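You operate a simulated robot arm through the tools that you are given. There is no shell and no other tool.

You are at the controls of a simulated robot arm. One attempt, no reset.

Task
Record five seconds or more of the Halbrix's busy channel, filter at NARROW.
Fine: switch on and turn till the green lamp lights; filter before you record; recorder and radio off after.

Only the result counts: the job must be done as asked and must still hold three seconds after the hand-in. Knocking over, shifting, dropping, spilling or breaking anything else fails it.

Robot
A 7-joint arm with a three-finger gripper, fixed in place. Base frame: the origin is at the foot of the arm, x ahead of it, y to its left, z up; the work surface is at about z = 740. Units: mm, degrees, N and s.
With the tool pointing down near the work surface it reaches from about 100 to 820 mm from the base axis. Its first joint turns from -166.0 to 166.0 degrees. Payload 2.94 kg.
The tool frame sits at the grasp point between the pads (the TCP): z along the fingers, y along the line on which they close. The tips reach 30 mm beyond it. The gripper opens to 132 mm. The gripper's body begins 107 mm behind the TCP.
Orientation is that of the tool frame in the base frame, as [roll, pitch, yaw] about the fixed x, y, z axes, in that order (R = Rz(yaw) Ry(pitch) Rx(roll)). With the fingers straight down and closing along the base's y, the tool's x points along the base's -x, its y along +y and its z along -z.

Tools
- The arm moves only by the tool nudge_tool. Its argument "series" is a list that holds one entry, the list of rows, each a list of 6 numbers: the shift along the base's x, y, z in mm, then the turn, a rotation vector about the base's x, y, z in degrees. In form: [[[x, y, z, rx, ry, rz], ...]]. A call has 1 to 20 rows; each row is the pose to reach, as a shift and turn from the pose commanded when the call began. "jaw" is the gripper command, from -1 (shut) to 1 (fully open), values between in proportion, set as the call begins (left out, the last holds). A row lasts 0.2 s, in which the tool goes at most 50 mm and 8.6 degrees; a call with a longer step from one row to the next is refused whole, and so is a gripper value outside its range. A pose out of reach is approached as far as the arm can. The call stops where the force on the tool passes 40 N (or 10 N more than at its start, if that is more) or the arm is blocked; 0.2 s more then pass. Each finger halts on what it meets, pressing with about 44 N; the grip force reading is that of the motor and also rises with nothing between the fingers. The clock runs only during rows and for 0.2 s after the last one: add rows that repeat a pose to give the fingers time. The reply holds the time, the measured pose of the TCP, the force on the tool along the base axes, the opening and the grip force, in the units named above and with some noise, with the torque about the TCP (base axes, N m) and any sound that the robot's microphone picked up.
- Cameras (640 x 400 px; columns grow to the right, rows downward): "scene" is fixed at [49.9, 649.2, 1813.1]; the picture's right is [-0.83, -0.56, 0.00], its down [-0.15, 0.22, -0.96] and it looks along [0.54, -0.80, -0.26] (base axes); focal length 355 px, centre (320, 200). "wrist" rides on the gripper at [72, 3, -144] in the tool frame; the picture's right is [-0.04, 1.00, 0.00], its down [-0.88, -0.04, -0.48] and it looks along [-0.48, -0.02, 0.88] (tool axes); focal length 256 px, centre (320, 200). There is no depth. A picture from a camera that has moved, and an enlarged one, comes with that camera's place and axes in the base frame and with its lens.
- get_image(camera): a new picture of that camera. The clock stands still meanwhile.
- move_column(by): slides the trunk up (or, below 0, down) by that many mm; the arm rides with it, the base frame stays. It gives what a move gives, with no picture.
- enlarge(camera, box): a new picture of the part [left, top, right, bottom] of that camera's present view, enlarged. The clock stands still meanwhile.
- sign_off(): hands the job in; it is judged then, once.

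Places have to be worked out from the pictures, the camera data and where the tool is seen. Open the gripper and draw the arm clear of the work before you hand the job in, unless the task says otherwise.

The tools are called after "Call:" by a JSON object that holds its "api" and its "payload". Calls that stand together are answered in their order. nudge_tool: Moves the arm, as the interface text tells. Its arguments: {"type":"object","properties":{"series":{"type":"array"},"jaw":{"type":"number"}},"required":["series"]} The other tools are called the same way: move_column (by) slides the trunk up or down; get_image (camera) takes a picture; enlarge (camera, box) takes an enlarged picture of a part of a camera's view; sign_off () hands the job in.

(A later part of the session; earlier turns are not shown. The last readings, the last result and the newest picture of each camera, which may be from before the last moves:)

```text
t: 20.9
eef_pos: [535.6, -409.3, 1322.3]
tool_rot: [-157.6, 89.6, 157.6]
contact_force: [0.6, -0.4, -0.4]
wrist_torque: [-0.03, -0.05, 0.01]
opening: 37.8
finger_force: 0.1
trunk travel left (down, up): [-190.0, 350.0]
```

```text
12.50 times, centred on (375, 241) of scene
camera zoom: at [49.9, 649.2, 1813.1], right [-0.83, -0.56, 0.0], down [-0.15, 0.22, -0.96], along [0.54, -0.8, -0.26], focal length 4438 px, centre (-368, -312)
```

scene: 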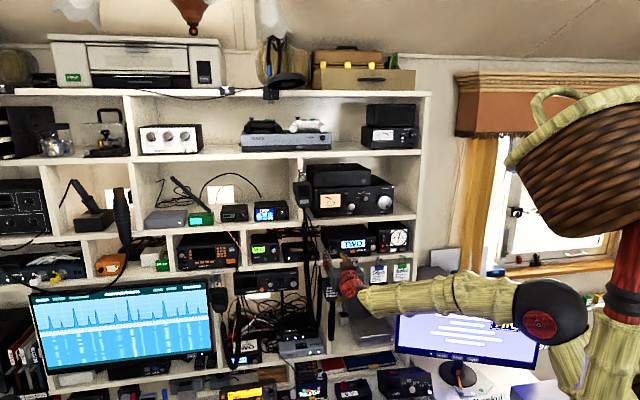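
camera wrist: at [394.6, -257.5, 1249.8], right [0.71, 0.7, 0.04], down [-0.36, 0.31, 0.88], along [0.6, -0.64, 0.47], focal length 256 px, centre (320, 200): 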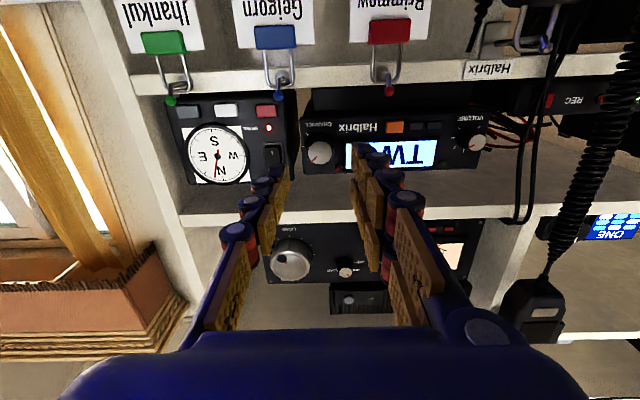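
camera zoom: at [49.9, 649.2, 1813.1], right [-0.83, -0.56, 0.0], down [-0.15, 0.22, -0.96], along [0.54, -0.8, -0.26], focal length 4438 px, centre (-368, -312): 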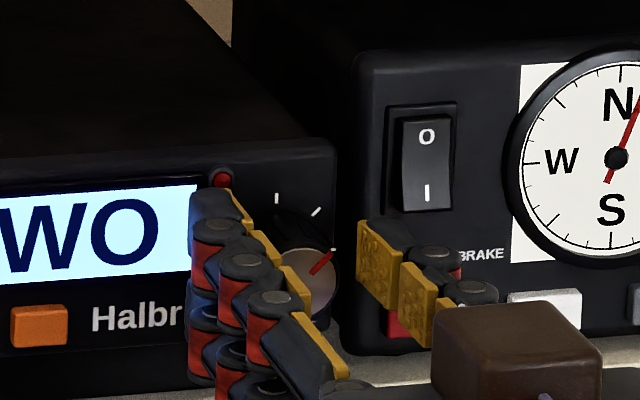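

Knob cap sits ~22 mm ahead of the TCP and 1.8 mm left of the axis. I'll go 5 mm deeper with a small left correction, then close on the knob.

Call:
{"api": "nudge_tool", "payload": {"series": [[[4.8, -2.3, 0, 0, 0, 0], [4.8, -2.3, 0, 0, 0, 0]]]}}

Call:
{"api": "nudge_tool", "payload": {"series": [[[0, 0, 0, 0, 0, 0], [0, 0, 0, 0, 0, 0], [0, 0, 0, 0, 0, 0]]], "jaw": -0.7}}

Call:
{"api": "enlarge", "payload": {"camera": "wrist", "box": [220, 80, 420, 205]}}

Call:
{"api": "enlarge", "payload": {"camera": "scene", "box": [315, 215, 395, 265]}}

```text
t: 21.5
eef_pos: [540.9, -410.9, 1323.3]
tool_rot: [-160.1, 89.7, 154.9]
contact_force: [-0.2, -0.7, -0.4]
wrist_torque: [0.0, 0.02, 0.02]
opening: 37.9
finger_force: 0.0
trunk travel left (down, up): [-190.0, 350.0]
```

```text
t: 22.3
eef_pos: [540.3, -410.3, 1322.2]
tool_rot: [-161.5, 89.8, 153.6]
contact_force: [-1.1, -1.7, 0.5]
wrist_torque: [0.05, 0.03, -0.07]
opening: 25.8
finger_force: 35.6
trunk travel left (down, up): [-190.0, 350.0]
```

```text
3.20 times, centred on (320, 142) of wrist
camera zoom: at [441.0, -306.8, 1252.5], right [0.71, 0.71, 0.04], down [-0.36, 0.31, 0.88], along [0.61, -0.64, 0.47], focal length 819 px, centre (320, 384)
```

zoom: 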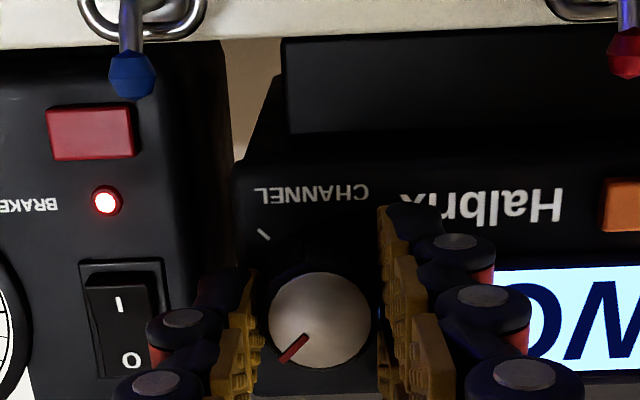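

```text
8.00 times, centred on (355, 240) of scene
camera zoom: at [49.9, 649.2, 1813.1], right [-0.83, -0.56, 0.0], down [-0.15, 0.22, -0.96], along [0.54, -0.8, -0.26], focal length 2840 px, centre (40, -120)
```

zoom: 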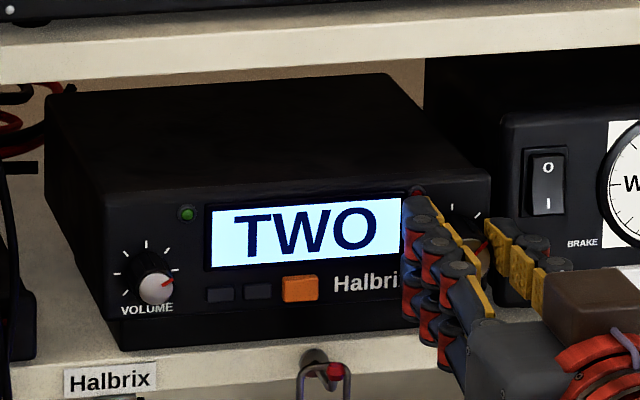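

The gripper halted at 25.8 mm with ~36 N — knob is held. I'll turn it clockwise 45° (one mark) and watch display and lamp.

Call:
{"api": "nudge_tool", "payload": {"series": [[[0, 0, 0, 5.3, -5.3, 0], [0, 0, 0, 10.6, -10.6, 0], [0, 0, 0, 15.9, -15.9, 0], [0, 0, 0, 21.2, -21.2, 0], [0, 0, 0, 26.5, -26.5, 0], [0, 0, 0, 31.8, -31.8, 0], [0, 0, 0, 31.8, -31.8, 0]]]}}

Call:
{"api": "enlarge", "payload": {"camera": "scene", "box": [315, 215, 395, 265]}}

Call:
{"api": "enlarge", "payload": {"camera": "wrist", "box": [220, 80, 420, 205]}}

```text
t: 23.4
eef_pos: [540.0, -411.3, 1323.1]
tool_rot: [92.2, 56.9, 45.5]
contact_force: [-12.9, -25.0, -3.0]
wrist_torque: [-0.58, -0.54, -1.22]
opening: 25.6
finger_force: 44.5
out of reach, approached as far as the arm can: row 4, 5
trunk travel left (down, up): [-190.0, 350.0]
stopped in row 5: the force on the tool passed its limit at 45 N (the readings are from after the stop); the commanded pose is now the measured one
```

```text
8.00 times, centred on (355, 240) of scene
camera zoom: at [49.9, 649.2, 1813.1], right [-0.83, -0.56, 0.0], down [-0.15, 0.22, -0.96], along [0.54, -0.8, -0.26], focal length 2840 px, centre (40, -120)
```

zoom: 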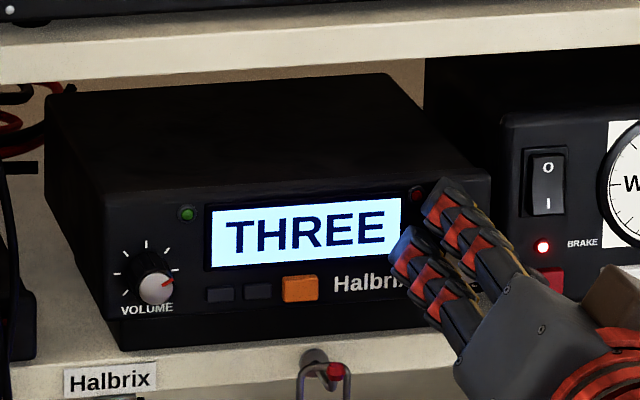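

```text
3.20 times, centred on (320, 142) of wrist
camera zoom: at [470.0, -278.0, 1267.6], right [0.59, 0.56, 0.58], down [-0.69, -0.02, 0.73], along [0.42, -0.83, 0.37], focal length 819 px, centre (320, 384)
```

zoom: 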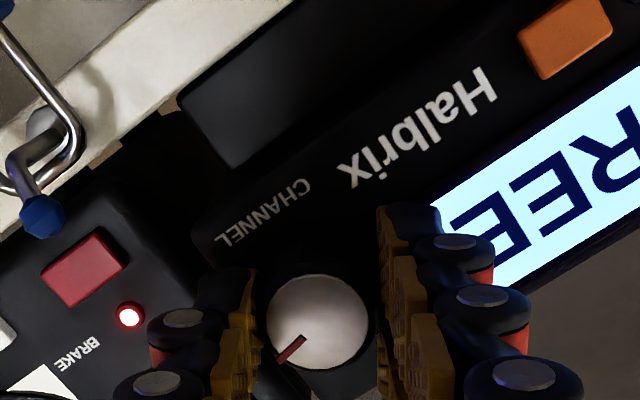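

Display changed to THREE; the wrist hit a rotation limit at ~33°. I'll open slightly to release the knob, let it settle, and check the lamp.

Call:
{"api": "nudge_tool", "payload": {"series": [[[0, 0, 0, 0, 0, 0], [0, 0, 0, 0, 0, 0], [0, 0, 0, 0, 0, 0]]], "jaw": -0.42}}

Call:
{"api": "enlarge", "payload": {"camera": "scene", "box": [315, 215, 395, 265]}}

Call:
{"api": "enlarge", "payload": {"camera": "wrist", "box": [220, 80, 420, 205]}}

```text
t: 24.2
eef_pos: [542.8, -404.7, 1324.7]
tool_rot: [92.0, 57.0, 46.1]
contact_force: [-0.8, -0.7, -0.2]
wrist_torque: [0.02, -0.03, 0.05]
opening: 38.9
finger_force: 0.3
trunk travel left (down, up): [-190.0, 350.0]
```

```text
8.00 times, centred on (355, 240) of scene
camera zoom: at [49.9, 649.2, 1813.1], right [-0.83, -0.56, 0.0], down [-0.15, 0.22, -0.96], along [0.54, -0.8, -0.26], focal length 2840 px, centre (40, -120)
```

zoom: 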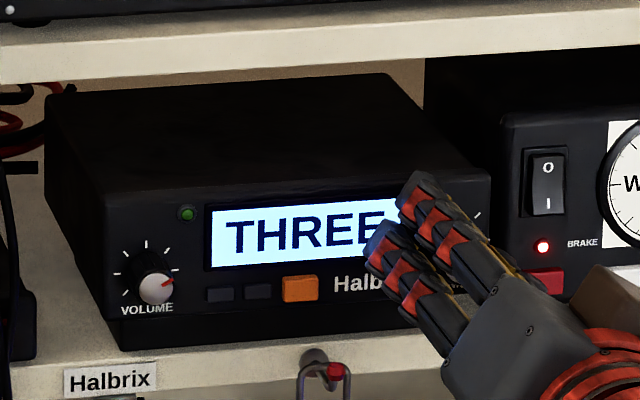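

```text
3.20 times, centred on (320, 142) of wrist
camera zoom: at [472.4, -272.9, 1268.4], right [0.59, 0.56, 0.58], down [-0.69, -0.03, 0.73], along [0.42, -0.83, 0.37], focal length 819 px, centre (320, 384)
```

zoom: 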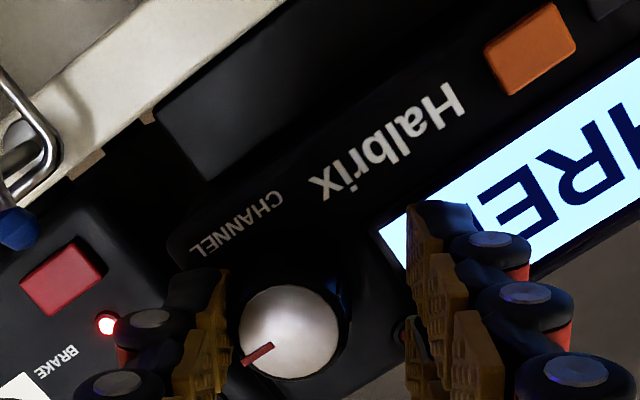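

THREE is set (knob detented at 90°) but the green lamp stays dark. The knob is ~6 mm off the tool axis, so I'll re-centre and then rotate the open gripper back counter-clockwise past neutral for a new grip.

Call:
{"api": "nudge_tool", "payload": {"series": [[[-4.1, -4.1, -2.2, 0, 0, 0], [-4.1, -4.1, -2.2, 0, 0, 0], [-4.1, -4.1, -2.2, -5.8, 5.8, 0], [-4.1, -4.1, -2.2, -11.6, 11.6, 0], [-4.1, -4.1, -2.2, -17.4, 17.4, 0], [-4.1, -4.1, -2.2, -23.2, 23.2, 0], [-4.1, -4.1, -2.2, -29, 29, 0], [-4.1, -4.1, -2.2, -34.8, 34.8, 0], [-4.1, -4.1, -2.2, -40.6, 40.6, 0], [-4.1, -4.1, -2.2, -46.4, 46.4, 0], [-4.1, -4.1, -2.2, -46.4, 46.4, 0]]]}}

Call:
{"api": "enlarge", "payload": {"camera": "wrist", "box": [220, 80, 420, 205]}}

Call:
{"api": "enlarge", "payload": {"camera": "scene", "box": [315, 215, 395, 265]}}

```text
t: 26.6
eef_pos: [538.9, -410.4, 1322.3]
tool_rot: [-89.8, 57.1, -136.0]
contact_force: [-0.2, -0.4, -0.2]
wrist_torque: [-0.03, -0.01, 0.02]
opening: 38.3
finger_force: 0.1
trunk travel left (down, up): [-190.0, 350.0]
```

```text
3.20 times, centred on (320, 142) of wrist
camera zoom: at [414.6, -331.9, 1259.2], right [0.62, 0.6, -0.51], down [-0.01, 0.65, 0.76], along [0.78, -0.47, 0.41], focal length 819 px, centre (320, 384)
```

zoom: 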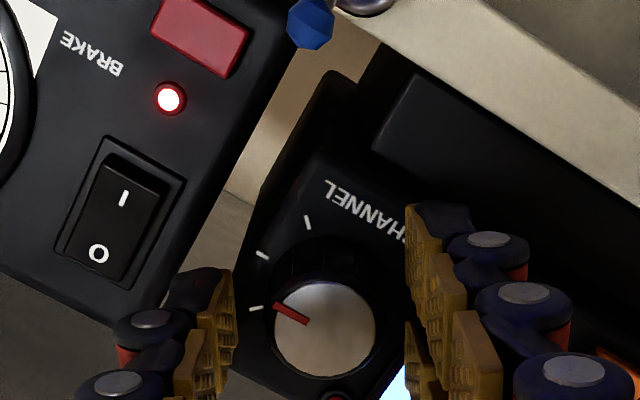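

```text
8.00 times, centred on (355, 240) of scene
camera zoom: at [49.9, 649.2, 1813.1], right [-0.83, -0.56, 0.0], down [-0.15, 0.22, -0.96], along [0.54, -0.8, -0.26], focal length 2840 px, centre (40, -120)
```

zoom: 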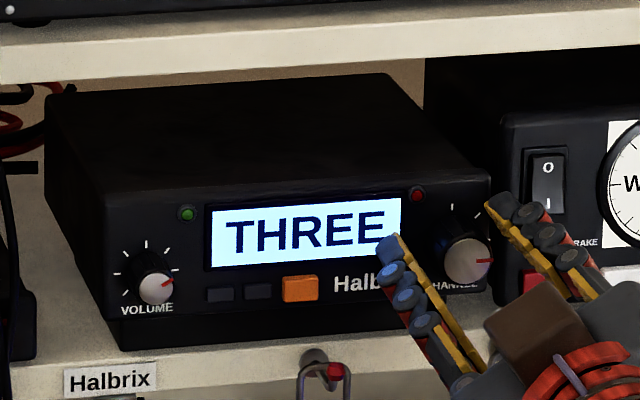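

The knob is well centred; marks show four positions (0/45/90/135°). I'll grip again and turn 45° clockwise toward the next channel.

Call:
{"api": "nudge_tool", "payload": {"series": [[[0, 0, 0, 0, 0, 0], [0, 0, 0, 0, 0, 0]]], "jaw": -0.75}}

Call:
{"api": "nudge_tool", "payload": {"series": [[[0, 0, 0, 5.3, -5.3, 0], [0, 0, 0, 10.6, -10.6, 0], [0, 0, 0, 15.9, -15.9, 0], [0, 0, 0, 21.2, -21.2, 0], [0, 0, 0, 26.5, -26.5, 0], [0, 0, 0, 31.8, -31.8, 0], [0, 0, 0, 31.8, -31.8, 0]]]}}

Call:
{"api": "enlarge", "payload": {"camera": "scene", "box": [315, 215, 395, 265]}}

Call:
{"api": "enlarge", "payload": {"camera": "wrist", "box": [220, 80, 420, 205]}}

```text
t: 27.2
eef_pos: [539.5, -409.6, 1320.6]
tool_rot: [-89.8, 57.2, -136.1]
contact_force: [1.0, 1.7, -5.2]
wrist_torque: [0.02, 0.02, 0.05]
opening: 25.4
finger_force: 23.9
trunk travel left (down, up): [-190.0, 350.0]
```

```text
t: 28.8
eef_pos: [540.8, -408.3, 1320.5]
tool_rot: [94.1, 77.7, 48.0]
contact_force: [2.7, 2.1, -6.7]
wrist_torque: [-0.02, -0.08, 0.05]
opening: 25.0
finger_force: 44.9
trunk travel left (down, up): [-190.0, 350.0]
```

```text
8.00 times, centred on (355, 240) of scene
camera zoom: at [49.9, 649.2, 1813.1], right [-0.83, -0.56, 0.0], down [-0.15, 0.22, -0.96], along [0.54, -0.8, -0.26], focal length 2840 px, centre (40, -120)
```

zoom: 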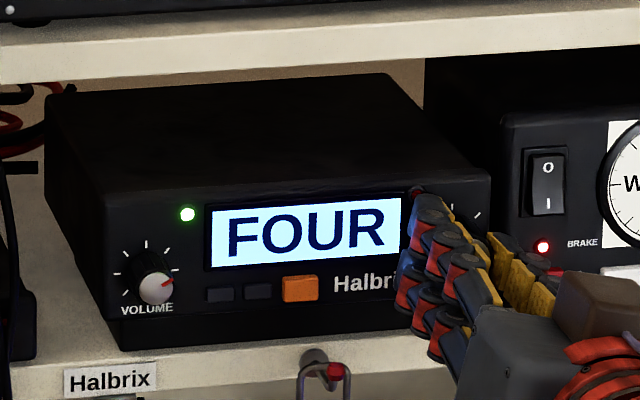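

```text
3.20 times, centred on (320, 142) of wrist
camera zoom: at [453.3, -293.2, 1253.6], right [0.7, 0.67, 0.25], down [-0.48, 0.18, 0.86], along [0.53, -0.72, 0.45], focal length 819 px, centre (320, 384)
```

zoom: 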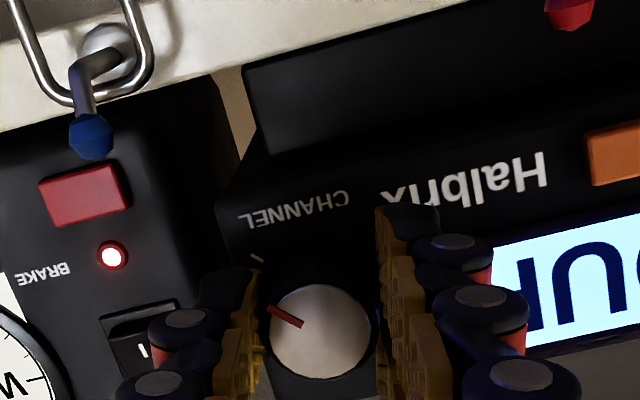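

FOUR shown and the green lamp lit — that's the busy channel. I'll open and back straight out from the knob.

Call:
{"api": "nudge_tool", "payload": {"series": [[[0, 0, 0, 0, 0, 0], [0, 0, 0, 0, 0, 0]]], "jaw": -0.4}}

Call:
{"api": "nudge_tool", "payload": {"series": [[[-8, 8, 0, 0, 0, 0], [-20, 20, 0, 0, 0, 0], [-40, 40, 0, 0, 0, 0], [-60, 60, 0, 0, 0, 0], [-60, 60, 0, 0, 0, 0]]]}}

Call:
{"api": "enlarge", "payload": {"camera": "scene", "box": [315, 215, 395, 265]}}

Call:
{"api": "get_image", "payload": {"camera": "wrist"}}

```text
t: 29.4
eef_pos: [540.1, -410.7, 1322.1]
tool_rot: [93.6, 77.8, 47.4]
contact_force: [-0.7, 0.6, 0.3]
wrist_torque: [0.02, 0.02, 0.03]
opening: 39.5
finger_force: 0.0
trunk travel left (down, up): [-190.0, 350.0]
```

```text
t: 30.6
eef_pos: [477.4, -347.2, 1320.3]
tool_rot: [93.7, 77.9, 47.6]
contact_force: [1.6, -0.4, -0.1]
wrist_torque: [-0.01, -0.01, 0.02]
opening: 39.5
finger_force: 0.0
trunk travel left (down, up): [-190.0, 350.0]
```

```text
8.00 times, centred on (355, 240) of scene
camera zoom: at [49.9, 649.2, 1813.1], right [-0.83, -0.56, 0.0], down [-0.15, 0.22, -0.96], along [0.54, -0.8, -0.26], focal length 2840 px, centre (40, -120)
```

zoom: 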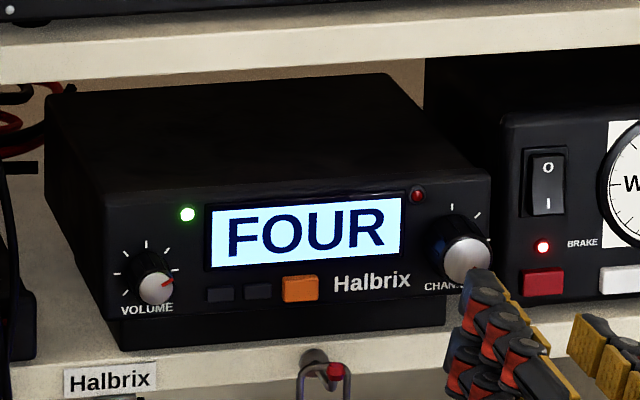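

```text
taken
camera wrist: at [390.8, -232.5, 1252.7], right [0.7, 0.67, 0.25], down [-0.48, 0.18, 0.86], along [0.53, -0.72, 0.45], focal length 256 px, centre (320, 200)
```

wrist: 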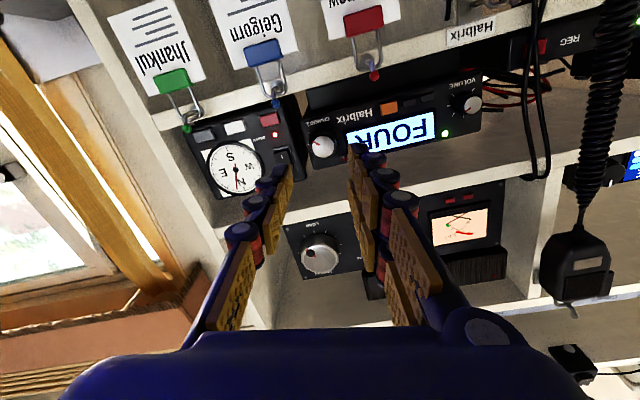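

The Halbrix stays on FOUR with the green lamp lit. Now I'll level the tool again and slide left at safe standoff toward the filter box (MID display).

Call:
{"api": "nudge_tool", "payload": {"series": [[[20, 20, 2, -4.5, 4, 0.5], [50, 50, 4, -9.1, 8, 1], [83, 82, 6, -9.1, 8, 1], [116, 114, 8, -9.1, 8, 1], [149, 146, 10, -9.1, 8, 1], [182, 178, 10, -9.1, 8, 1], [210, 205, 10, -9.1, 8, 1], [230, 222, 10, -9.1, 8, 1], [230, 222, 10, -9.1, 8, 1], [230, 222, 10, -9.1, 8, 1]]]}}

Call:
{"api": "get_image", "payload": {"camera": "wrist"}}

Call:
{"api": "enlarge", "payload": {"camera": "wrist", "box": [220, 50, 460, 200]}}

Call:
{"api": "get_image", "payload": {"camera": "scene"}}

```text
t: 32.8
eef_pos: [710.3, -129.8, 1331.3]
tool_rot: [48.4, 89.7, 3.3]
contact_force: [0.0, 0.4, 0.0]
wrist_torque: [0.02, -0.04, 0.02]
opening: 39.9
finger_force: 0.1
trunk travel left (down, up): [-190.0, 350.0]
```

```text
taken
camera wrist: at [610.5, -25.4, 1259.3], right [0.71, 0.71, 0.05], down [-0.37, 0.31, 0.88], along [0.6, -0.64, 0.48], focal length 256 px, centre (320, 200)
```

wrist: 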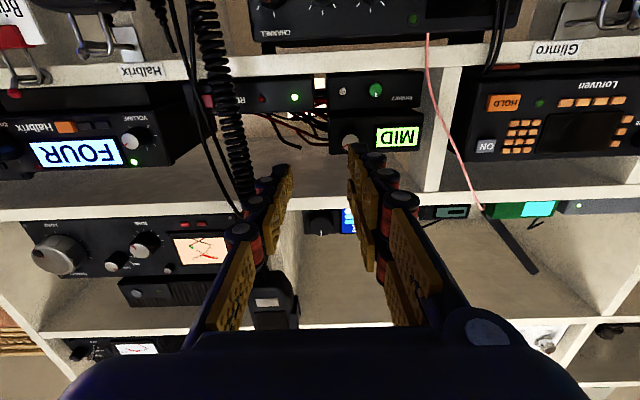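

```text
2.67 times, centred on (340, 125) of wrist
camera zoom: at [610.5, -25.4, 1259.3], right [0.71, 0.71, 0.05], down [-0.37, 0.31, 0.88], along [0.6, -0.64, 0.48], focal length 683 px, centre (267, 400)
```

zoom: 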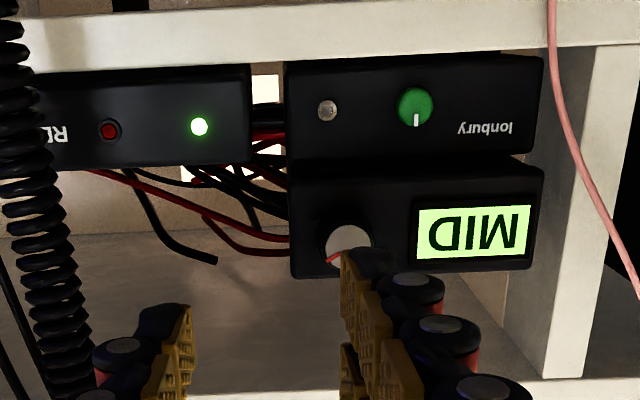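

```text
taken
```

scene: 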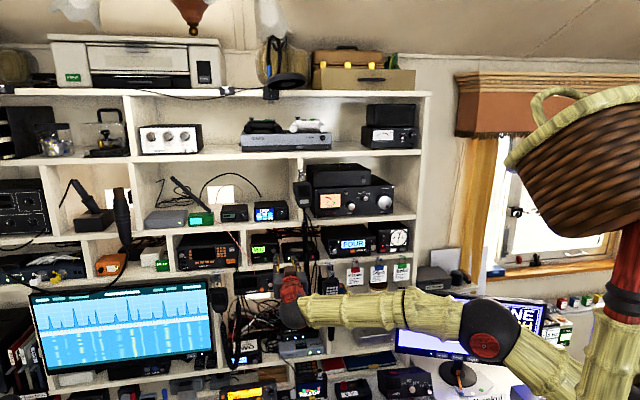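

Filter knob cap triangulates to about depth 703, r −441, z 1333; the coil cord and pink wire are clear on both sides. I'll approach to ~30 mm in front of the knob with 36 mm opening.

Call:
{"api": "nudge_tool", "payload": {"series": [[[18, -4, 1, 0, 0, 0], [36, -7, 2, 0, 0, 0], [54.1, -11, 2, 0, 0, 0], [54.1, -11, 2, 0, 0, 0], [54.1, -11, 2, 0, 0, 0]]], "jaw": -0.4545}}

Call:
{"api": "enlarge", "payload": {"camera": "wrist", "box": [220, 80, 420, 205]}}

Call:
{"api": "enlarge", "payload": {"camera": "scene", "box": [240, 220, 330, 276]}}

```text
t: 34.0
eef_pos: [761.6, -139.6, 1333.6]
tool_rot: [47.8, 89.9, 2.6]
contact_force: [-0.4, -0.2, -0.7]
wrist_torque: [0.01, 0.04, 0.05]
opening: 35.8
finger_force: 0.1
trunk travel left (down, up): [-190.0, 350.0]
```

```text
3.20 times, centred on (320, 142) of wrist
camera zoom: at [664.0, -36.4, 1261.0], right [0.71, 0.71, 0.05], down [-0.37, 0.31, 0.88], along [0.6, -0.64, 0.48], focal length 819 px, centre (320, 384)
```

zoom: 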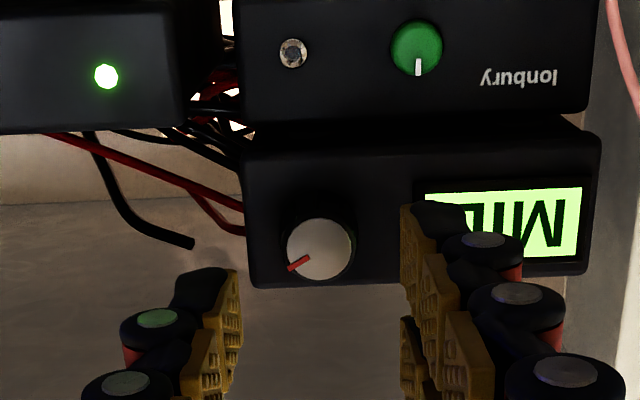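

```text
7.11 times, centred on (285, 248) of scene
camera zoom: at [49.9, 649.2, 1813.1], right [-0.83, -0.56, 0.0], down [-0.15, 0.22, -0.96], along [0.54, -0.8, -0.26], focal length 2524 px, centre (569, -141)
```

zoom: 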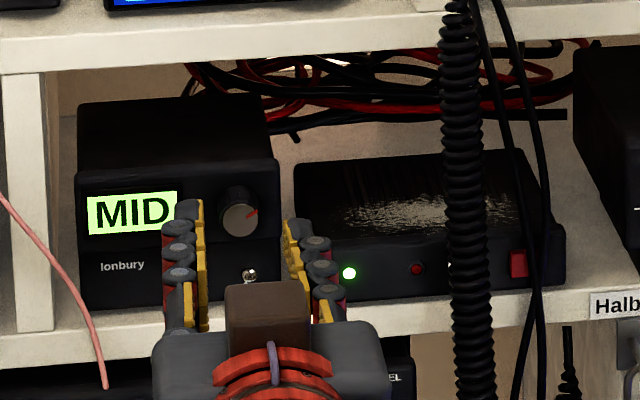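

The knob is centred on the tool axis and its cap is ~64 mm ahead of the TCP. I'll pre-rotate 20° counter-clockwise, then advance so the tips straddle the knob by ~10 mm.

Call:
{"api": "nudge_tool", "payload": {"series": [[[0, 0, 0, -4.7, 4.7, 0], [0, 0, 0, -9.4, 9.4, 0], [0, 0, 0, -14.14, 14.14, 0], [10, -10, 0, -14.14, 14.14, 0], [18, -18, 0, -14.14, 14.14, 0], [24, -24, 0, -14.14, 14.14, 0], [24, -24, 0, -14.14, 14.14, 0]]], "jaw": -0.53}}

Call:
{"api": "enlarge", "payload": {"camera": "wrist", "box": [220, 80, 420, 205]}}

Call:
{"api": "enlarge", "payload": {"camera": "scene", "box": [240, 220, 330, 276]}}

```text
t: 35.6
eef_pos: [786.8, -164.8, 1333.3]
tool_rot: [-89.6, 70.1, -134.7]
contact_force: [-0.3, 0.2, 0.2]
wrist_torque: [0.01, 0.02, -0.03]
opening: 30.9
finger_force: 0.0
trunk travel left (down, up): [-190.0, 350.0]
```

```text
3.20 times, centred on (320, 142) of wrist
camera zoom: at [670.4, -77.9, 1264.1], right [0.68, 0.67, -0.3], down [-0.15, 0.52, 0.84], along [0.72, -0.52, 0.46], focal length 819 px, centre (320, 384)
```

zoom: 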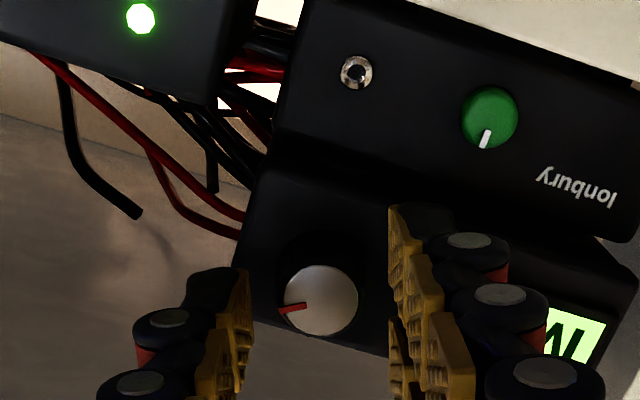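

```text
7.11 times, centred on (285, 248) of scene
camera zoom: at [49.9, 649.2, 1813.1], right [-0.83, -0.56, 0.0], down [-0.15, 0.22, -0.96], along [0.54, -0.8, -0.26], focal length 2524 px, centre (569, -141)
```

zoom: 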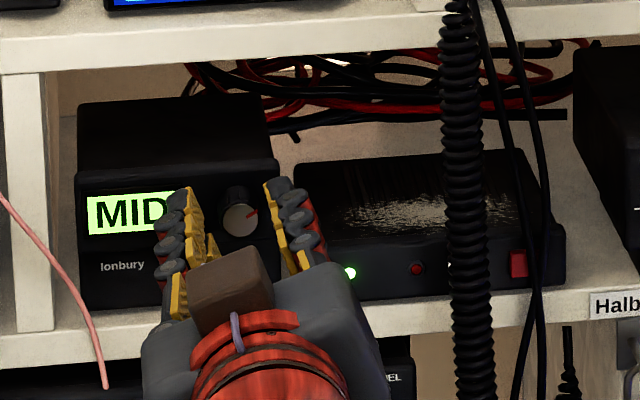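

Cap is at the fingertips now (depth ~702), panel around 725. I'll advance 12 mm more and close on the knob.

Call:
{"api": "nudge_tool", "payload": {"series": [[[4, -4, 0, 0, 0, 0], [8.5, -8.5, 0, 0, 0, 0], [8.5, -8.5, 0, 0, 0, 0]]]}}

Call:
{"api": "nudge_tool", "payload": {"series": [[[0, 0, 0, 0, 0, 0], [0, 0, 0, 0, 0, 0]]], "jaw": -0.85}}

Call:
{"api": "enlarge", "payload": {"camera": "wrist", "box": [220, 80, 420, 205]}}

```text
t: 36.4
eef_pos: [794.2, -171.2, 1333.7]
tool_rot: [-89.6, 70.1, -134.6]
contact_force: [-5.8, 5.4, -1.5]
wrist_torque: [-0.02, 0.0, 0.22]
opening: 30.5
finger_force: 0.1
trunk travel left (down, up): [-190.0, 350.0]
```

```text
t: 37.0
eef_pos: [795.8, -171.6, 1333.7]
tool_rot: [-89.6, 70.1, -134.6]
contact_force: [3.3, 0.5, 0.5]
wrist_torque: [-0.04, -0.07, 0.11]
opening: 20.1
finger_force: 26.1
trunk travel left (down, up): [-190.0, 350.0]
```

```text
3.20 times, centred on (320, 142) of wrist
camera zoom: at [679.6, -86.3, 1264.5], right [0.68, 0.67, -0.3], down [-0.15, 0.52, 0.84], along [0.72, -0.52, 0.46], focal length 819 px, centre (320, 384)
```

zoom: 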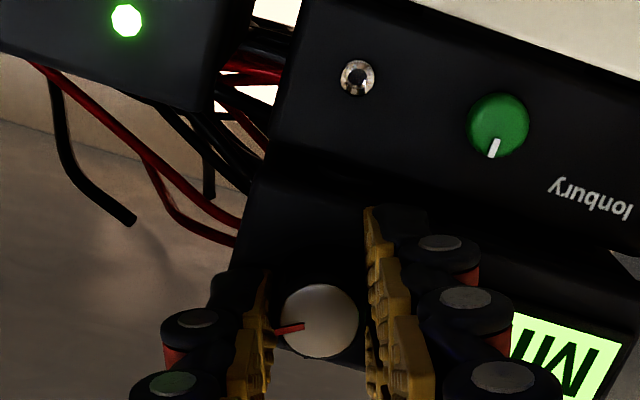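

Gripped at 20 mm. A light touch was felt on the left (display bezel), so I'll ease back 2 mm and turn the knob clockwise 45°, then read the display.

Call:
{"api": "nudge_tool", "payload": {"series": [[[-1.5, 1.5, 0, 0, 0, 0], [-1.5, 1.5, 0, 5.3, -5.3, 0], [-1.5, 1.5, 0, 10.6, -10.6, 0], [-1.5, 1.5, 0, 15.9, -15.9, 0], [-1.5, 1.5, 0, 21.2, -21.2, 0], [-1.5, 1.5, 0, 26.5, -26.5, 0], [-1.5, 1.5, 0, 31.8, -31.8, 0], [-1.5, 1.5, 0, 31.8, -31.8, 0]]]}}

Call:
{"api": "enlarge", "payload": {"camera": "scene", "box": [240, 220, 330, 276]}}

Call:
{"api": "enlarge", "payload": {"camera": "wrist", "box": [220, 80, 420, 205]}}

```text
t: 38.8
eef_pos: [793.9, -173.3, 1333.3]
tool_rot: [90.0, 64.7, 44.8]
contact_force: [11.6, -23.6, 6.8]
wrist_torque: [-0.58, -0.54, -0.54]
opening: 20.2
finger_force: 44.8
trunk travel left (down, up): [-190.0, 350.0]
```

```text
7.11 times, centred on (285, 248) of scene
camera zoom: at [49.9, 649.2, 1813.1], right [-0.83, -0.56, 0.0], down [-0.15, 0.22, -0.96], along [0.54, -0.8, -0.26], focal length 2524 px, centre (569, -141)
```

zoom: 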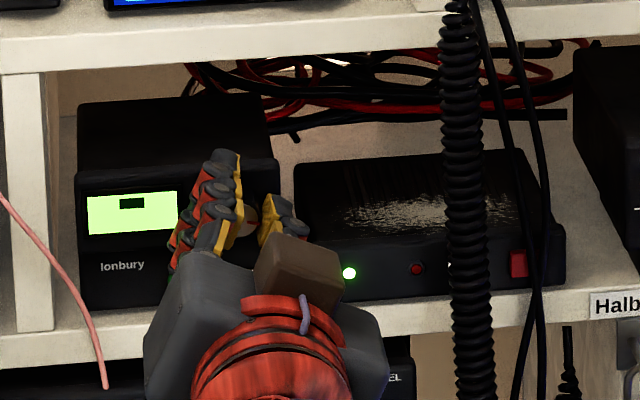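

```text
3.20 times, centred on (320, 142) of wrist
camera zoom: at [717.4, -48.3, 1269.9], right [0.63, 0.62, 0.47], down [-0.63, 0.05, 0.78], along [0.46, -0.78, 0.42], focal length 819 px, centre (320, 384)
```

zoom: 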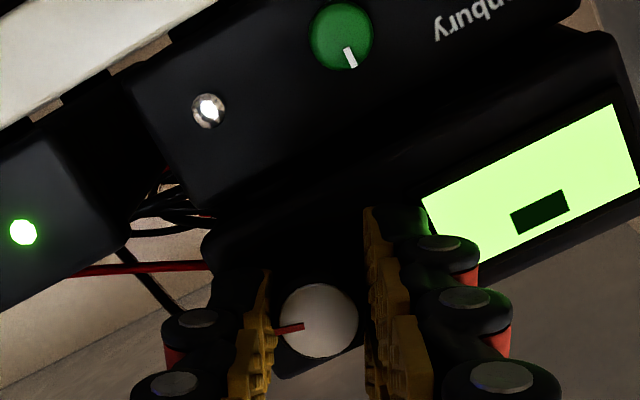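

The knob turned 45° and the display changed to a plain screen with a small dark bar rather than a word. I'll release the knob and look at what it settles to.

Call:
{"api": "nudge_tool", "payload": {"series": [[[0, 0, 0, 0, 0, 0], [0, 0, 0, 0, 0, 0], [0, 0, 0, 0, 0, 0]]], "jaw": -0.55}}

Call:
{"api": "enlarge", "payload": {"camera": "scene", "box": [240, 220, 330, 276]}}

Call:
{"api": "enlarge", "payload": {"camera": "wrist", "box": [220, 50, 460, 205]}}

```text
t: 39.6
eef_pos: [794.0, -169.6, 1332.4]
tool_rot: [89.9, 64.9, 44.9]
contact_force: [0.7, -0.8, -0.2]
wrist_torque: [0.02, 0.05, -0.04]
opening: 29.7
finger_force: 0.0
trunk travel left (down, up): [-190.0, 350.0]
```

```text
7.11 times, centred on (285, 248) of scene
camera zoom: at [49.9, 649.2, 1813.1], right [-0.83, -0.56, 0.0], down [-0.15, 0.22, -0.96], along [0.54, -0.8, -0.26], focal length 2524 px, centre (569, -141)
```

zoom: 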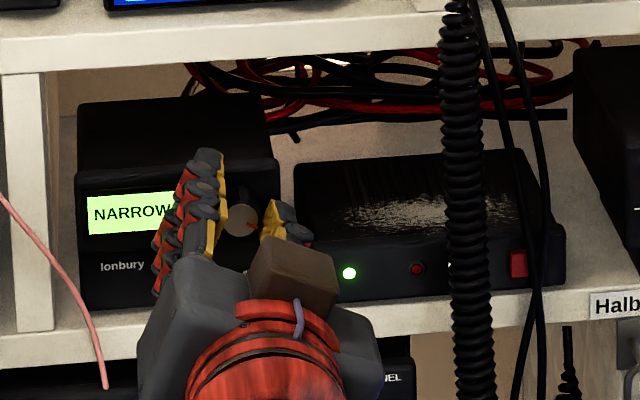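

```text
2.58 times, centred on (340, 128) of wrist
camera zoom: at [716.6, -44.1, 1269.7], right [0.63, 0.63, 0.46], down [-0.62, 0.05, 0.78], along [0.47, -0.78, 0.42], focal length 661 px, centre (268, 387)
```

zoom: 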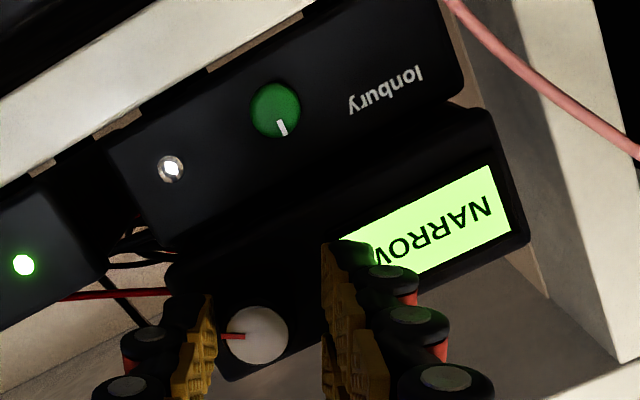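

The display settled on NARROW. I'll back straight out from the knob, level the tool, and then move to look closely at the REC button and the cords near it.

Call:
{"api": "nudge_tool", "payload": {"series": [[[-8, 8, 0, 0, 0, 0], [-18, 18, 0, 0, 0, 0], [-35, 35, 0, 0, 0, 0], [-55, 55, 0, 0, 0, 0], [-60, 60, -5, -5.9, 5.9, 0], [-60, 60, -10, -11.8, 11.8, 0], [-60, 60, -15, -17.7, 17.7, 0], [-60, 60, -15, -17.7, 17.7, 0]]]}}

Call:
{"api": "enlarge", "payload": {"camera": "scene", "box": [240, 220, 330, 276]}}

Call:
{"api": "get_image", "payload": {"camera": "wrist"}}

```text
t: 41.4
eef_pos: [735.0, -109.6, 1319.1]
tool_rot: [-11.4, 89.9, -56.5]
contact_force: [-0.9, -0.6, 1.0]
wrist_torque: [0.04, -0.02, -0.01]
opening: 29.6
finger_force: 0.0
trunk travel left (down, up): [-190.0, 350.0]
```

```text
7.11 times, centred on (285, 248) of scene
camera zoom: at [49.9, 649.2, 1813.1], right [-0.83, -0.56, 0.0], down [-0.15, 0.22, -0.96], along [0.54, -0.8, -0.26], focal length 2524 px, centre (569, -141)
```

zoom: 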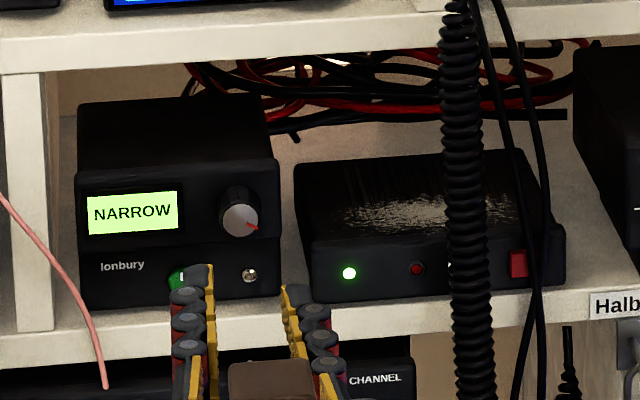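

```text
taken
camera wrist: at [635.3, -5.9, 1247.3], right [0.71, 0.71, 0.04], down [-0.36, 0.31, 0.88], along [0.61, -0.64, 0.48], focal length 256 px, centre (320, 200)
```

wrist: 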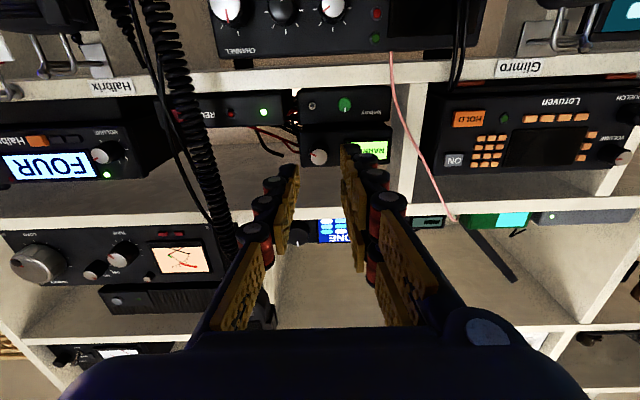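

Filter is at NARROW, Halbrix still on FOUR with green lamp. I'll slide right to face the recorder at standoff with a wider opening to study the cords and REC button.

Call:
{"api": "nudge_tool", "payload": {"series": [[[-25, -18, -5, 0, 0, 0], [-50, -36, -10, 0, 0, 0], [-80.6, -56.6, -15, 0, 0, 0], [-80.6, -56.6, -15, 0, 0, 0], [-80.6, -56.6, -15, 0, 0, 0]]], "jaw": -0.06}}

Call:
{"api": "enlarge", "payload": {"camera": "wrist", "box": [160, 60, 400, 210]}}

Call:
{"api": "enlarge", "payload": {"camera": "wrist", "box": [230, 80, 310, 130]}}

Call:
{"api": "enlarge", "payload": {"camera": "scene", "box": [280, 190, 340, 290]}}

```text
t: 42.6
eef_pos: [652.3, -166.1, 1303.3]
tool_rot: [26.3, 89.9, -18.7]
contact_force: [0.7, 0.4, -0.5]
wrist_torque: [-0.03, 0.0, 0.01]
opening: 62.1
finger_force: 0.0
trunk travel left (down, up): [-190.0, 350.0]
```

```text
2.67 times, centred on (280, 135) of wrist
camera zoom: at [552.9, -61.6, 1231.4], right [0.71, 0.71, 0.04], down [-0.36, 0.31, 0.88], along [0.61, -0.64, 0.48], focal length 683 px, centre (427, 373)
```

zoom: 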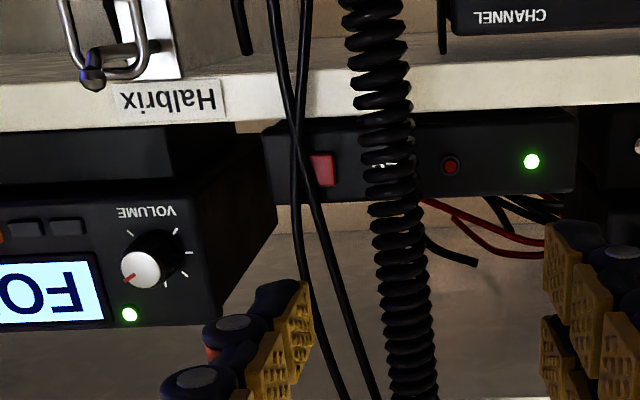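

```text
8.00 times, centred on (270, 105) of wrist
camera zoom: at [552.9, -61.6, 1231.4], right [0.71, 0.71, 0.04], down [-0.36, 0.31, 0.88], along [0.61, -0.64, 0.48], focal length 2048 px, centre (720, 960)
```

zoom: 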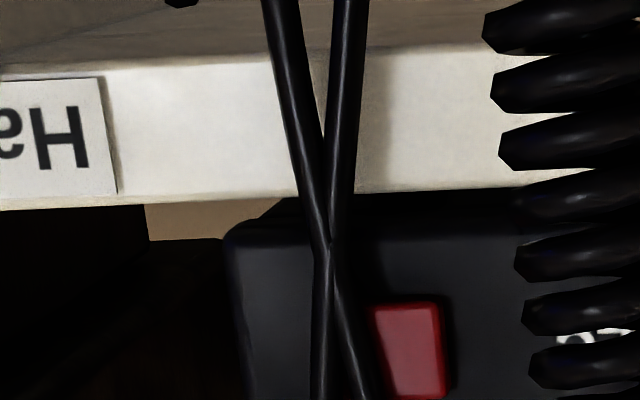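

```text
4.00 times, centred on (310, 240) of scene
camera zoom: at [49.9, 649.2, 1813.1], right [-0.83, -0.56, 0.0], down [-0.15, 0.22, -0.96], along [0.54, -0.8, -0.26], focal length 1420 px, centre (360, 40)
```

zoom: 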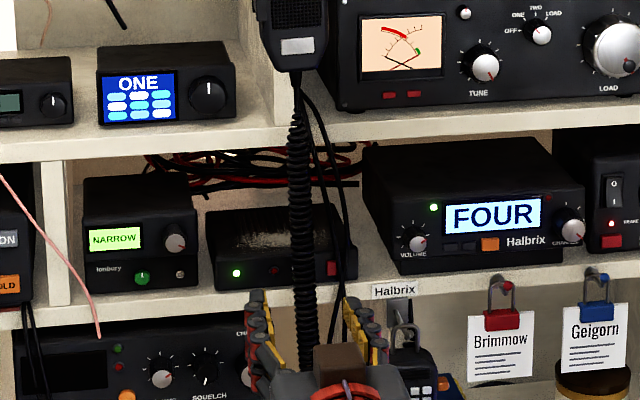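

REC button sits at about depth 720, r −293…−309, z 1290, with two thin cables at depth ~711 crossing its right edge and the coil cord ~37 mm in front at r −347…−323. I'll use the single right-hand finger, opening ~75 mm so the coil passes between the fingers, yawed 7° so that finger leads. First to a point ~35 mm short.

Call:
{"api": "nudge_tool", "payload": {"series": [[[0, 0, -3, 0, 0, 3.5], [1.9, 1.9, -6.3, 0, 0, 7], [1.9, 1.9, -6.3, 0, 0, 7], [19, -15, -6.3, 0, 0, 7], [37, -33, -6.3, 0, 0, 7], [52, -48, -6.3, 0, 0, 7], [52, -48, -6.3, 0, 0, 7]]], "jaw": 0.136}}

Call:
{"api": "enlarge", "payload": {"camera": "wrist", "box": [160, 60, 400, 210]}}

Call:
{"api": "enlarge", "payload": {"camera": "scene", "box": [280, 230, 340, 268]}}

```text
t: 44.2
eef_pos: [705.0, -215.1, 1298.5]
tool_rot: [41.4, 89.8, 3.2]
contact_force: [0.1, 0.3, -0.3]
wrist_torque: [0.01, -0.05, -0.02]
opening: 75.0
finger_force: 0.0
trunk travel left (down, up): [-190.0, 350.0]
```

```text
2.67 times, centred on (280, 135) of wrist
camera zoom: at [594.7, -123.4, 1226.2], right [0.62, 0.79, 0.04], down [-0.4, 0.26, 0.88], along [0.68, -0.56, 0.48], focal length 683 px, centre (427, 373)
```

zoom: 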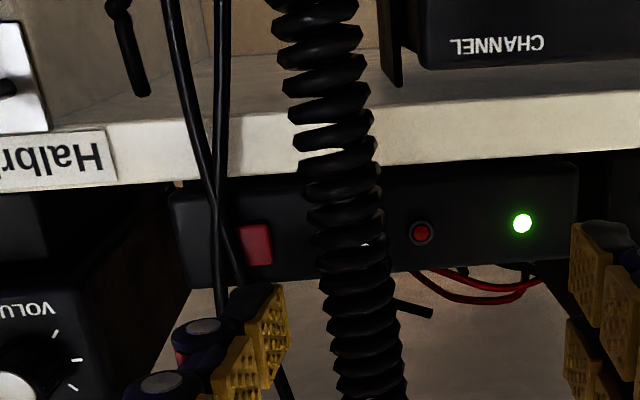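

```text
10.53 times, centred on (310, 249) of scene
camera zoom: at [49.9, 649.2, 1813.1], right [-0.83, -0.56, 0.0], down [-0.15, 0.22, -0.96], along [0.54, -0.8, -0.26], focal length 3737 px, centre (425, -316)
```

zoom: 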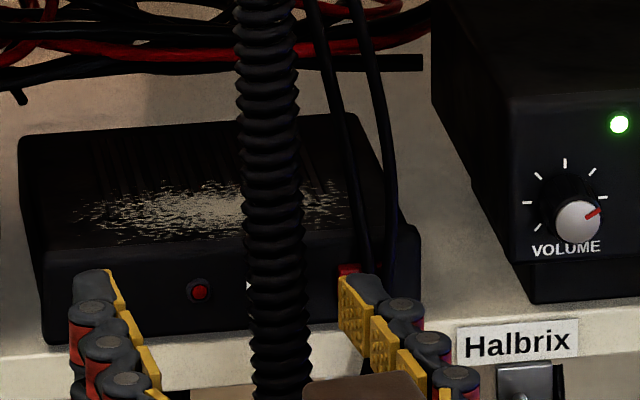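

The single finger is lined up with the exposed left part of the REC button; ~1 mm right correction, then a slow advance to press it.

Call:
{"api": "nudge_tool", "payload": {"series": [[[7.7, -9.3, 0, 0, 0, 0], [14.7, -16.3, 0, 0, 0, 0], [18.9, -20.5, 0, 0, 0, 0], [21.1, -22.7, 0, 0, 0, 0], [22.5, -24.1, 0, 0, 0, 0]]]}}

Call:
{"api": "enlarge", "payload": {"camera": "wrist", "box": [160, 60, 400, 210]}}

Call:
{"api": "enlarge", "payload": {"camera": "scene", "box": [280, 230, 340, 268]}}

```text
t: 45.4
eef_pos: [727.7, -239.0, 1298.4]
tool_rot: [20.2, 89.9, -17.8]
contact_force: [-1.7, 2.2, 2.0]
wrist_torque: [-0.1, 0.03, -0.16]
opening: 75.6
finger_force: 0.1
trunk travel left (down, up): [-190.0, 350.0]
heard: click
```

```text
2.67 times, centred on (280, 135) of wrist
camera zoom: at [617.0, -148.1, 1226.1], right [0.62, 0.79, 0.04], down [-0.4, 0.26, 0.88], along [0.68, -0.56, 0.48], focal length 683 px, centre (427, 373)
```

zoom: 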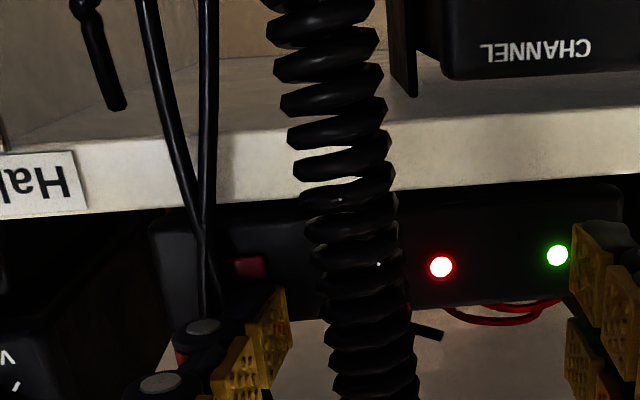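

```text
10.53 times, centred on (310, 249) of scene
camera zoom: at [49.9, 649.2, 1813.1], right [-0.83, -0.56, 0.0], down [-0.15, 0.22, -0.96], along [0.54, -0.8, -0.26], focal length 3737 px, centre (425, -316)
```

zoom: 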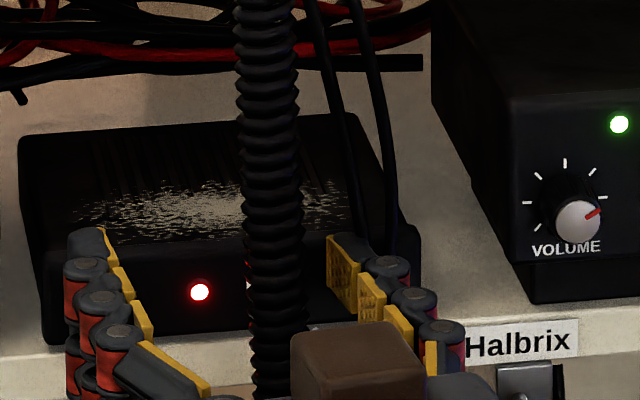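

Click heard and the red recording lamp is lit (t≈45.3). I'll back off ~15 mm to release the button and wait while it records.

Call:
{"api": "nudge_tool", "payload": {"series": [[[-4, 4, 0, 0, 0, 0], [-10.6, 10.6, 0, 0, 0, 0], [-10.6, 10.6, 0, 0, 0, 0], [-10.6, 10.6, 0, 0, 0, 0]]]}}

Call:
{"api": "enlarge", "payload": {"camera": "wrist", "box": [160, 60, 400, 210]}}

Call:
{"api": "enlarge", "payload": {"camera": "scene", "box": [240, 215, 400, 275]}}

```text
t: 46.4
eef_pos: [716.4, -228.2, 1296.5]
tool_rot: [-144.2, 90.0, 177.8]
contact_force: [-0.2, -0.2, -0.5]
wrist_torque: [-0.01, 0.03, 0.0]
opening: 75.0
finger_force: 0.1
trunk travel left (down, up): [-190.0, 350.0]
```

```text
2.67 times, centred on (280, 135) of wrist
camera zoom: at [606.3, -137.2, 1225.2], right [0.62, 0.79, 0.04], down [-0.4, 0.26, 0.88], along [0.68, -0.56, 0.48], focal length 683 px, centre (427, 373)
```

zoom: 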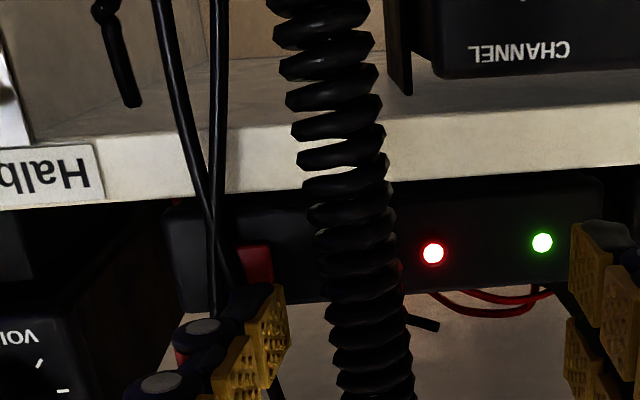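

```text
4.00 times, centred on (320, 245) of scene
camera zoom: at [49.9, 649.2, 1813.1], right [-0.83, -0.56, 0.0], down [-0.15, 0.22, -0.96], along [0.54, -0.8, -0.26], focal length 1420 px, centre (320, 20)
```

zoom: 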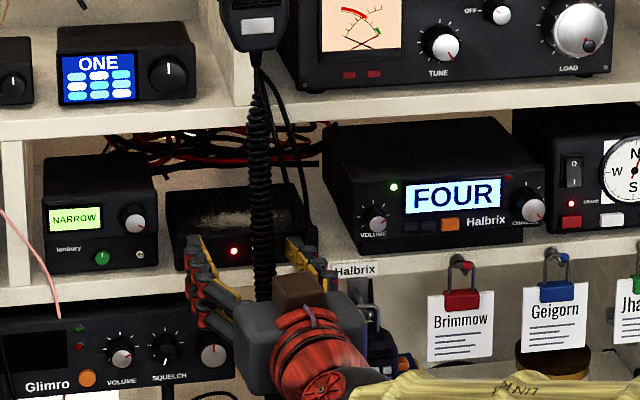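

The recorder keeps running with the red lamp lit, filter NARROW, Halbrix FOUR with green lamp. I'll hold still and let it record.

Call:
{"api": "nudge_tool", "payload": {"series": [[[0, 0, 0, 0, 0, 0], [0, 0, 0, 0, 0, 0], [0, 0, 0, 0, 0, 0], [0, 0, 0, 0, 0, 0], [0, 0, 0, 0, 0, 0], [0, 0, 0, 0, 0, 0], [0, 0, 0, 0, 0, 0], [0, 0, 0, 0, 0, 0], [0, 0, 0, 0, 0, 0], [0, 0, 0, 0, 0, 0], [0, 0, 0, 0, 0, 0], [0, 0, 0, 0, 0, 0], [0, 0, 0, 0, 0, 0], [0, 0, 0, 0, 0, 0], [0, 0, 0, 0, 0, 0], [0, 0, 0, 0, 0, 0], [0, 0, 0, 0, 0, 0], [0, 0, 0, 0, 0, 0], [0, 0, 0, 0, 0, 0], [0, 0, 0, 0, 0, 0]]]}}

Call:
{"api": "nudge_tool", "payload": {"series": [[[0, 0, 0, 0, 0, 0], [0, 0, 0, 0, 0, 0], [0, 0, 0, 0, 0, 0], [0, 0, 0, 0, 0, 0], [0, 0, 0, 0, 0, 0], [0, 0, 0, 0, 0, 0], [0, 0, 0, 0, 0, 0], [0, 0, 0, 0, 0, 0], [0, 0, 0, 0, 0, 0], [0, 0, 0, 0, 0, 0], [0, 0, 0, 0, 0, 0], [0, 0, 0, 0, 0, 0], [0, 0, 0, 0, 0, 0], [0, 0, 0, 0, 0, 0], [0, 0, 0, 0, 0, 0], [0, 0, 0, 0, 0, 0], [0, 0, 0, 0, 0, 0], [0, 0, 0, 0, 0, 0], [0, 0, 0, 0, 0, 0], [0, 0, 0, 0, 0, 0]]]}}

Call:
{"api": "enlarge", "payload": {"camera": "scene", "box": [240, 215, 400, 275]}}

Call:
{"api": "enlarge", "payload": {"camera": "wrist", "box": [160, 60, 400, 210]}}

```text
t: 50.6
eef_pos: [718.0, -227.6, 1297.2]
tool_rot: [32.1, 89.9, -5.9]
contact_force: [0.0, 0.1, 0.4]
wrist_torque: [0.04, 0.01, 0.01]
opening: 74.9
finger_force: 0.1
trunk travel left (down, up): [-190.0, 350.0]
```

```text
t: 54.8
eef_pos: [717.5, -227.6, 1297.1]
tool_rot: [32.5, 90.0, -5.5]
contact_force: [-0.5, -0.1, -0.3]
wrist_torque: [0.04, 0.0, -0.02]
opening: 75.1
finger_force: 0.1
trunk travel left (down, up): [-190.0, 350.0]
```

```text
4.00 times, centred on (320, 245) of scene
camera zoom: at [49.9, 649.2, 1813.1], right [-0.83, -0.56, 0.0], down [-0.15, 0.22, -0.96], along [0.54, -0.8, -0.26], focal length 1420 px, centre (320, 20)
```

zoom: 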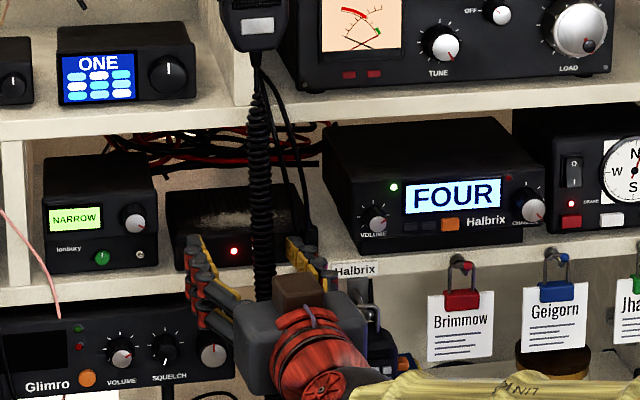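

```text
2.67 times, centred on (280, 135) of wrist
camera zoom: at [606.2, -137.2, 1225.4], right [0.62, 0.79, 0.04], down [-0.4, 0.26, 0.88], along [0.68, -0.56, 0.48], focal length 683 px, centre (427, 373)
```

zoom: 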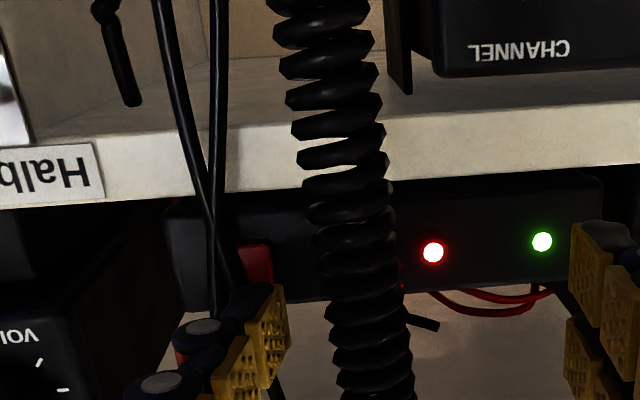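

Over 9 s recorded with everything steady. Now I'll press REC again at the same spot to stop it.

Call:
{"api": "nudge_tool", "payload": {"series": [[[5, -5, 0, 0, 0, 0], [8, -8, 0, 0, 0, 0], [10.6, -10.6, 0, 0, 0, 0], [10.6, -10.6, 0, 0, 0, 0]]]}}

Call:
{"api": "enlarge", "payload": {"camera": "wrist", "box": [160, 60, 400, 210]}}

```text
t: 55.8
eef_pos: [725.8, -238.1, 1296.3]
tool_rot: [32.0, 89.9, -6.2]
contact_force: [-1.3, 2.0, -0.2]
wrist_torque: [0.04, 0.02, -0.11]
opening: 75.3
finger_force: 0.0
trunk travel left (down, up): [-190.0, 350.0]
heard: click
```

```text
2.67 times, centred on (280, 135) of wrist
camera zoom: at [616.8, -147.6, 1224.9], right [0.62, 0.79, 0.04], down [-0.4, 0.26, 0.88], along [0.68, -0.56, 0.48], focal length 683 px, centre (427, 373)
```

zoom: 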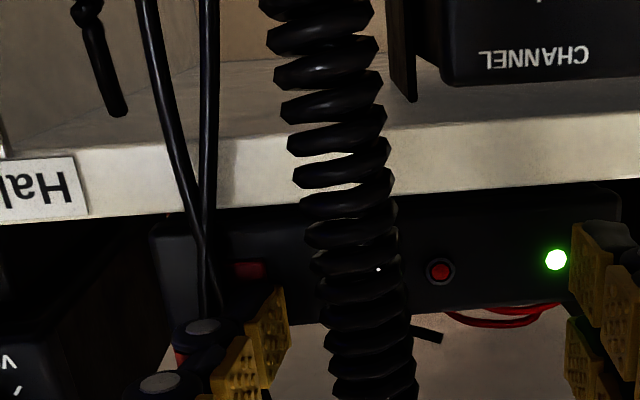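

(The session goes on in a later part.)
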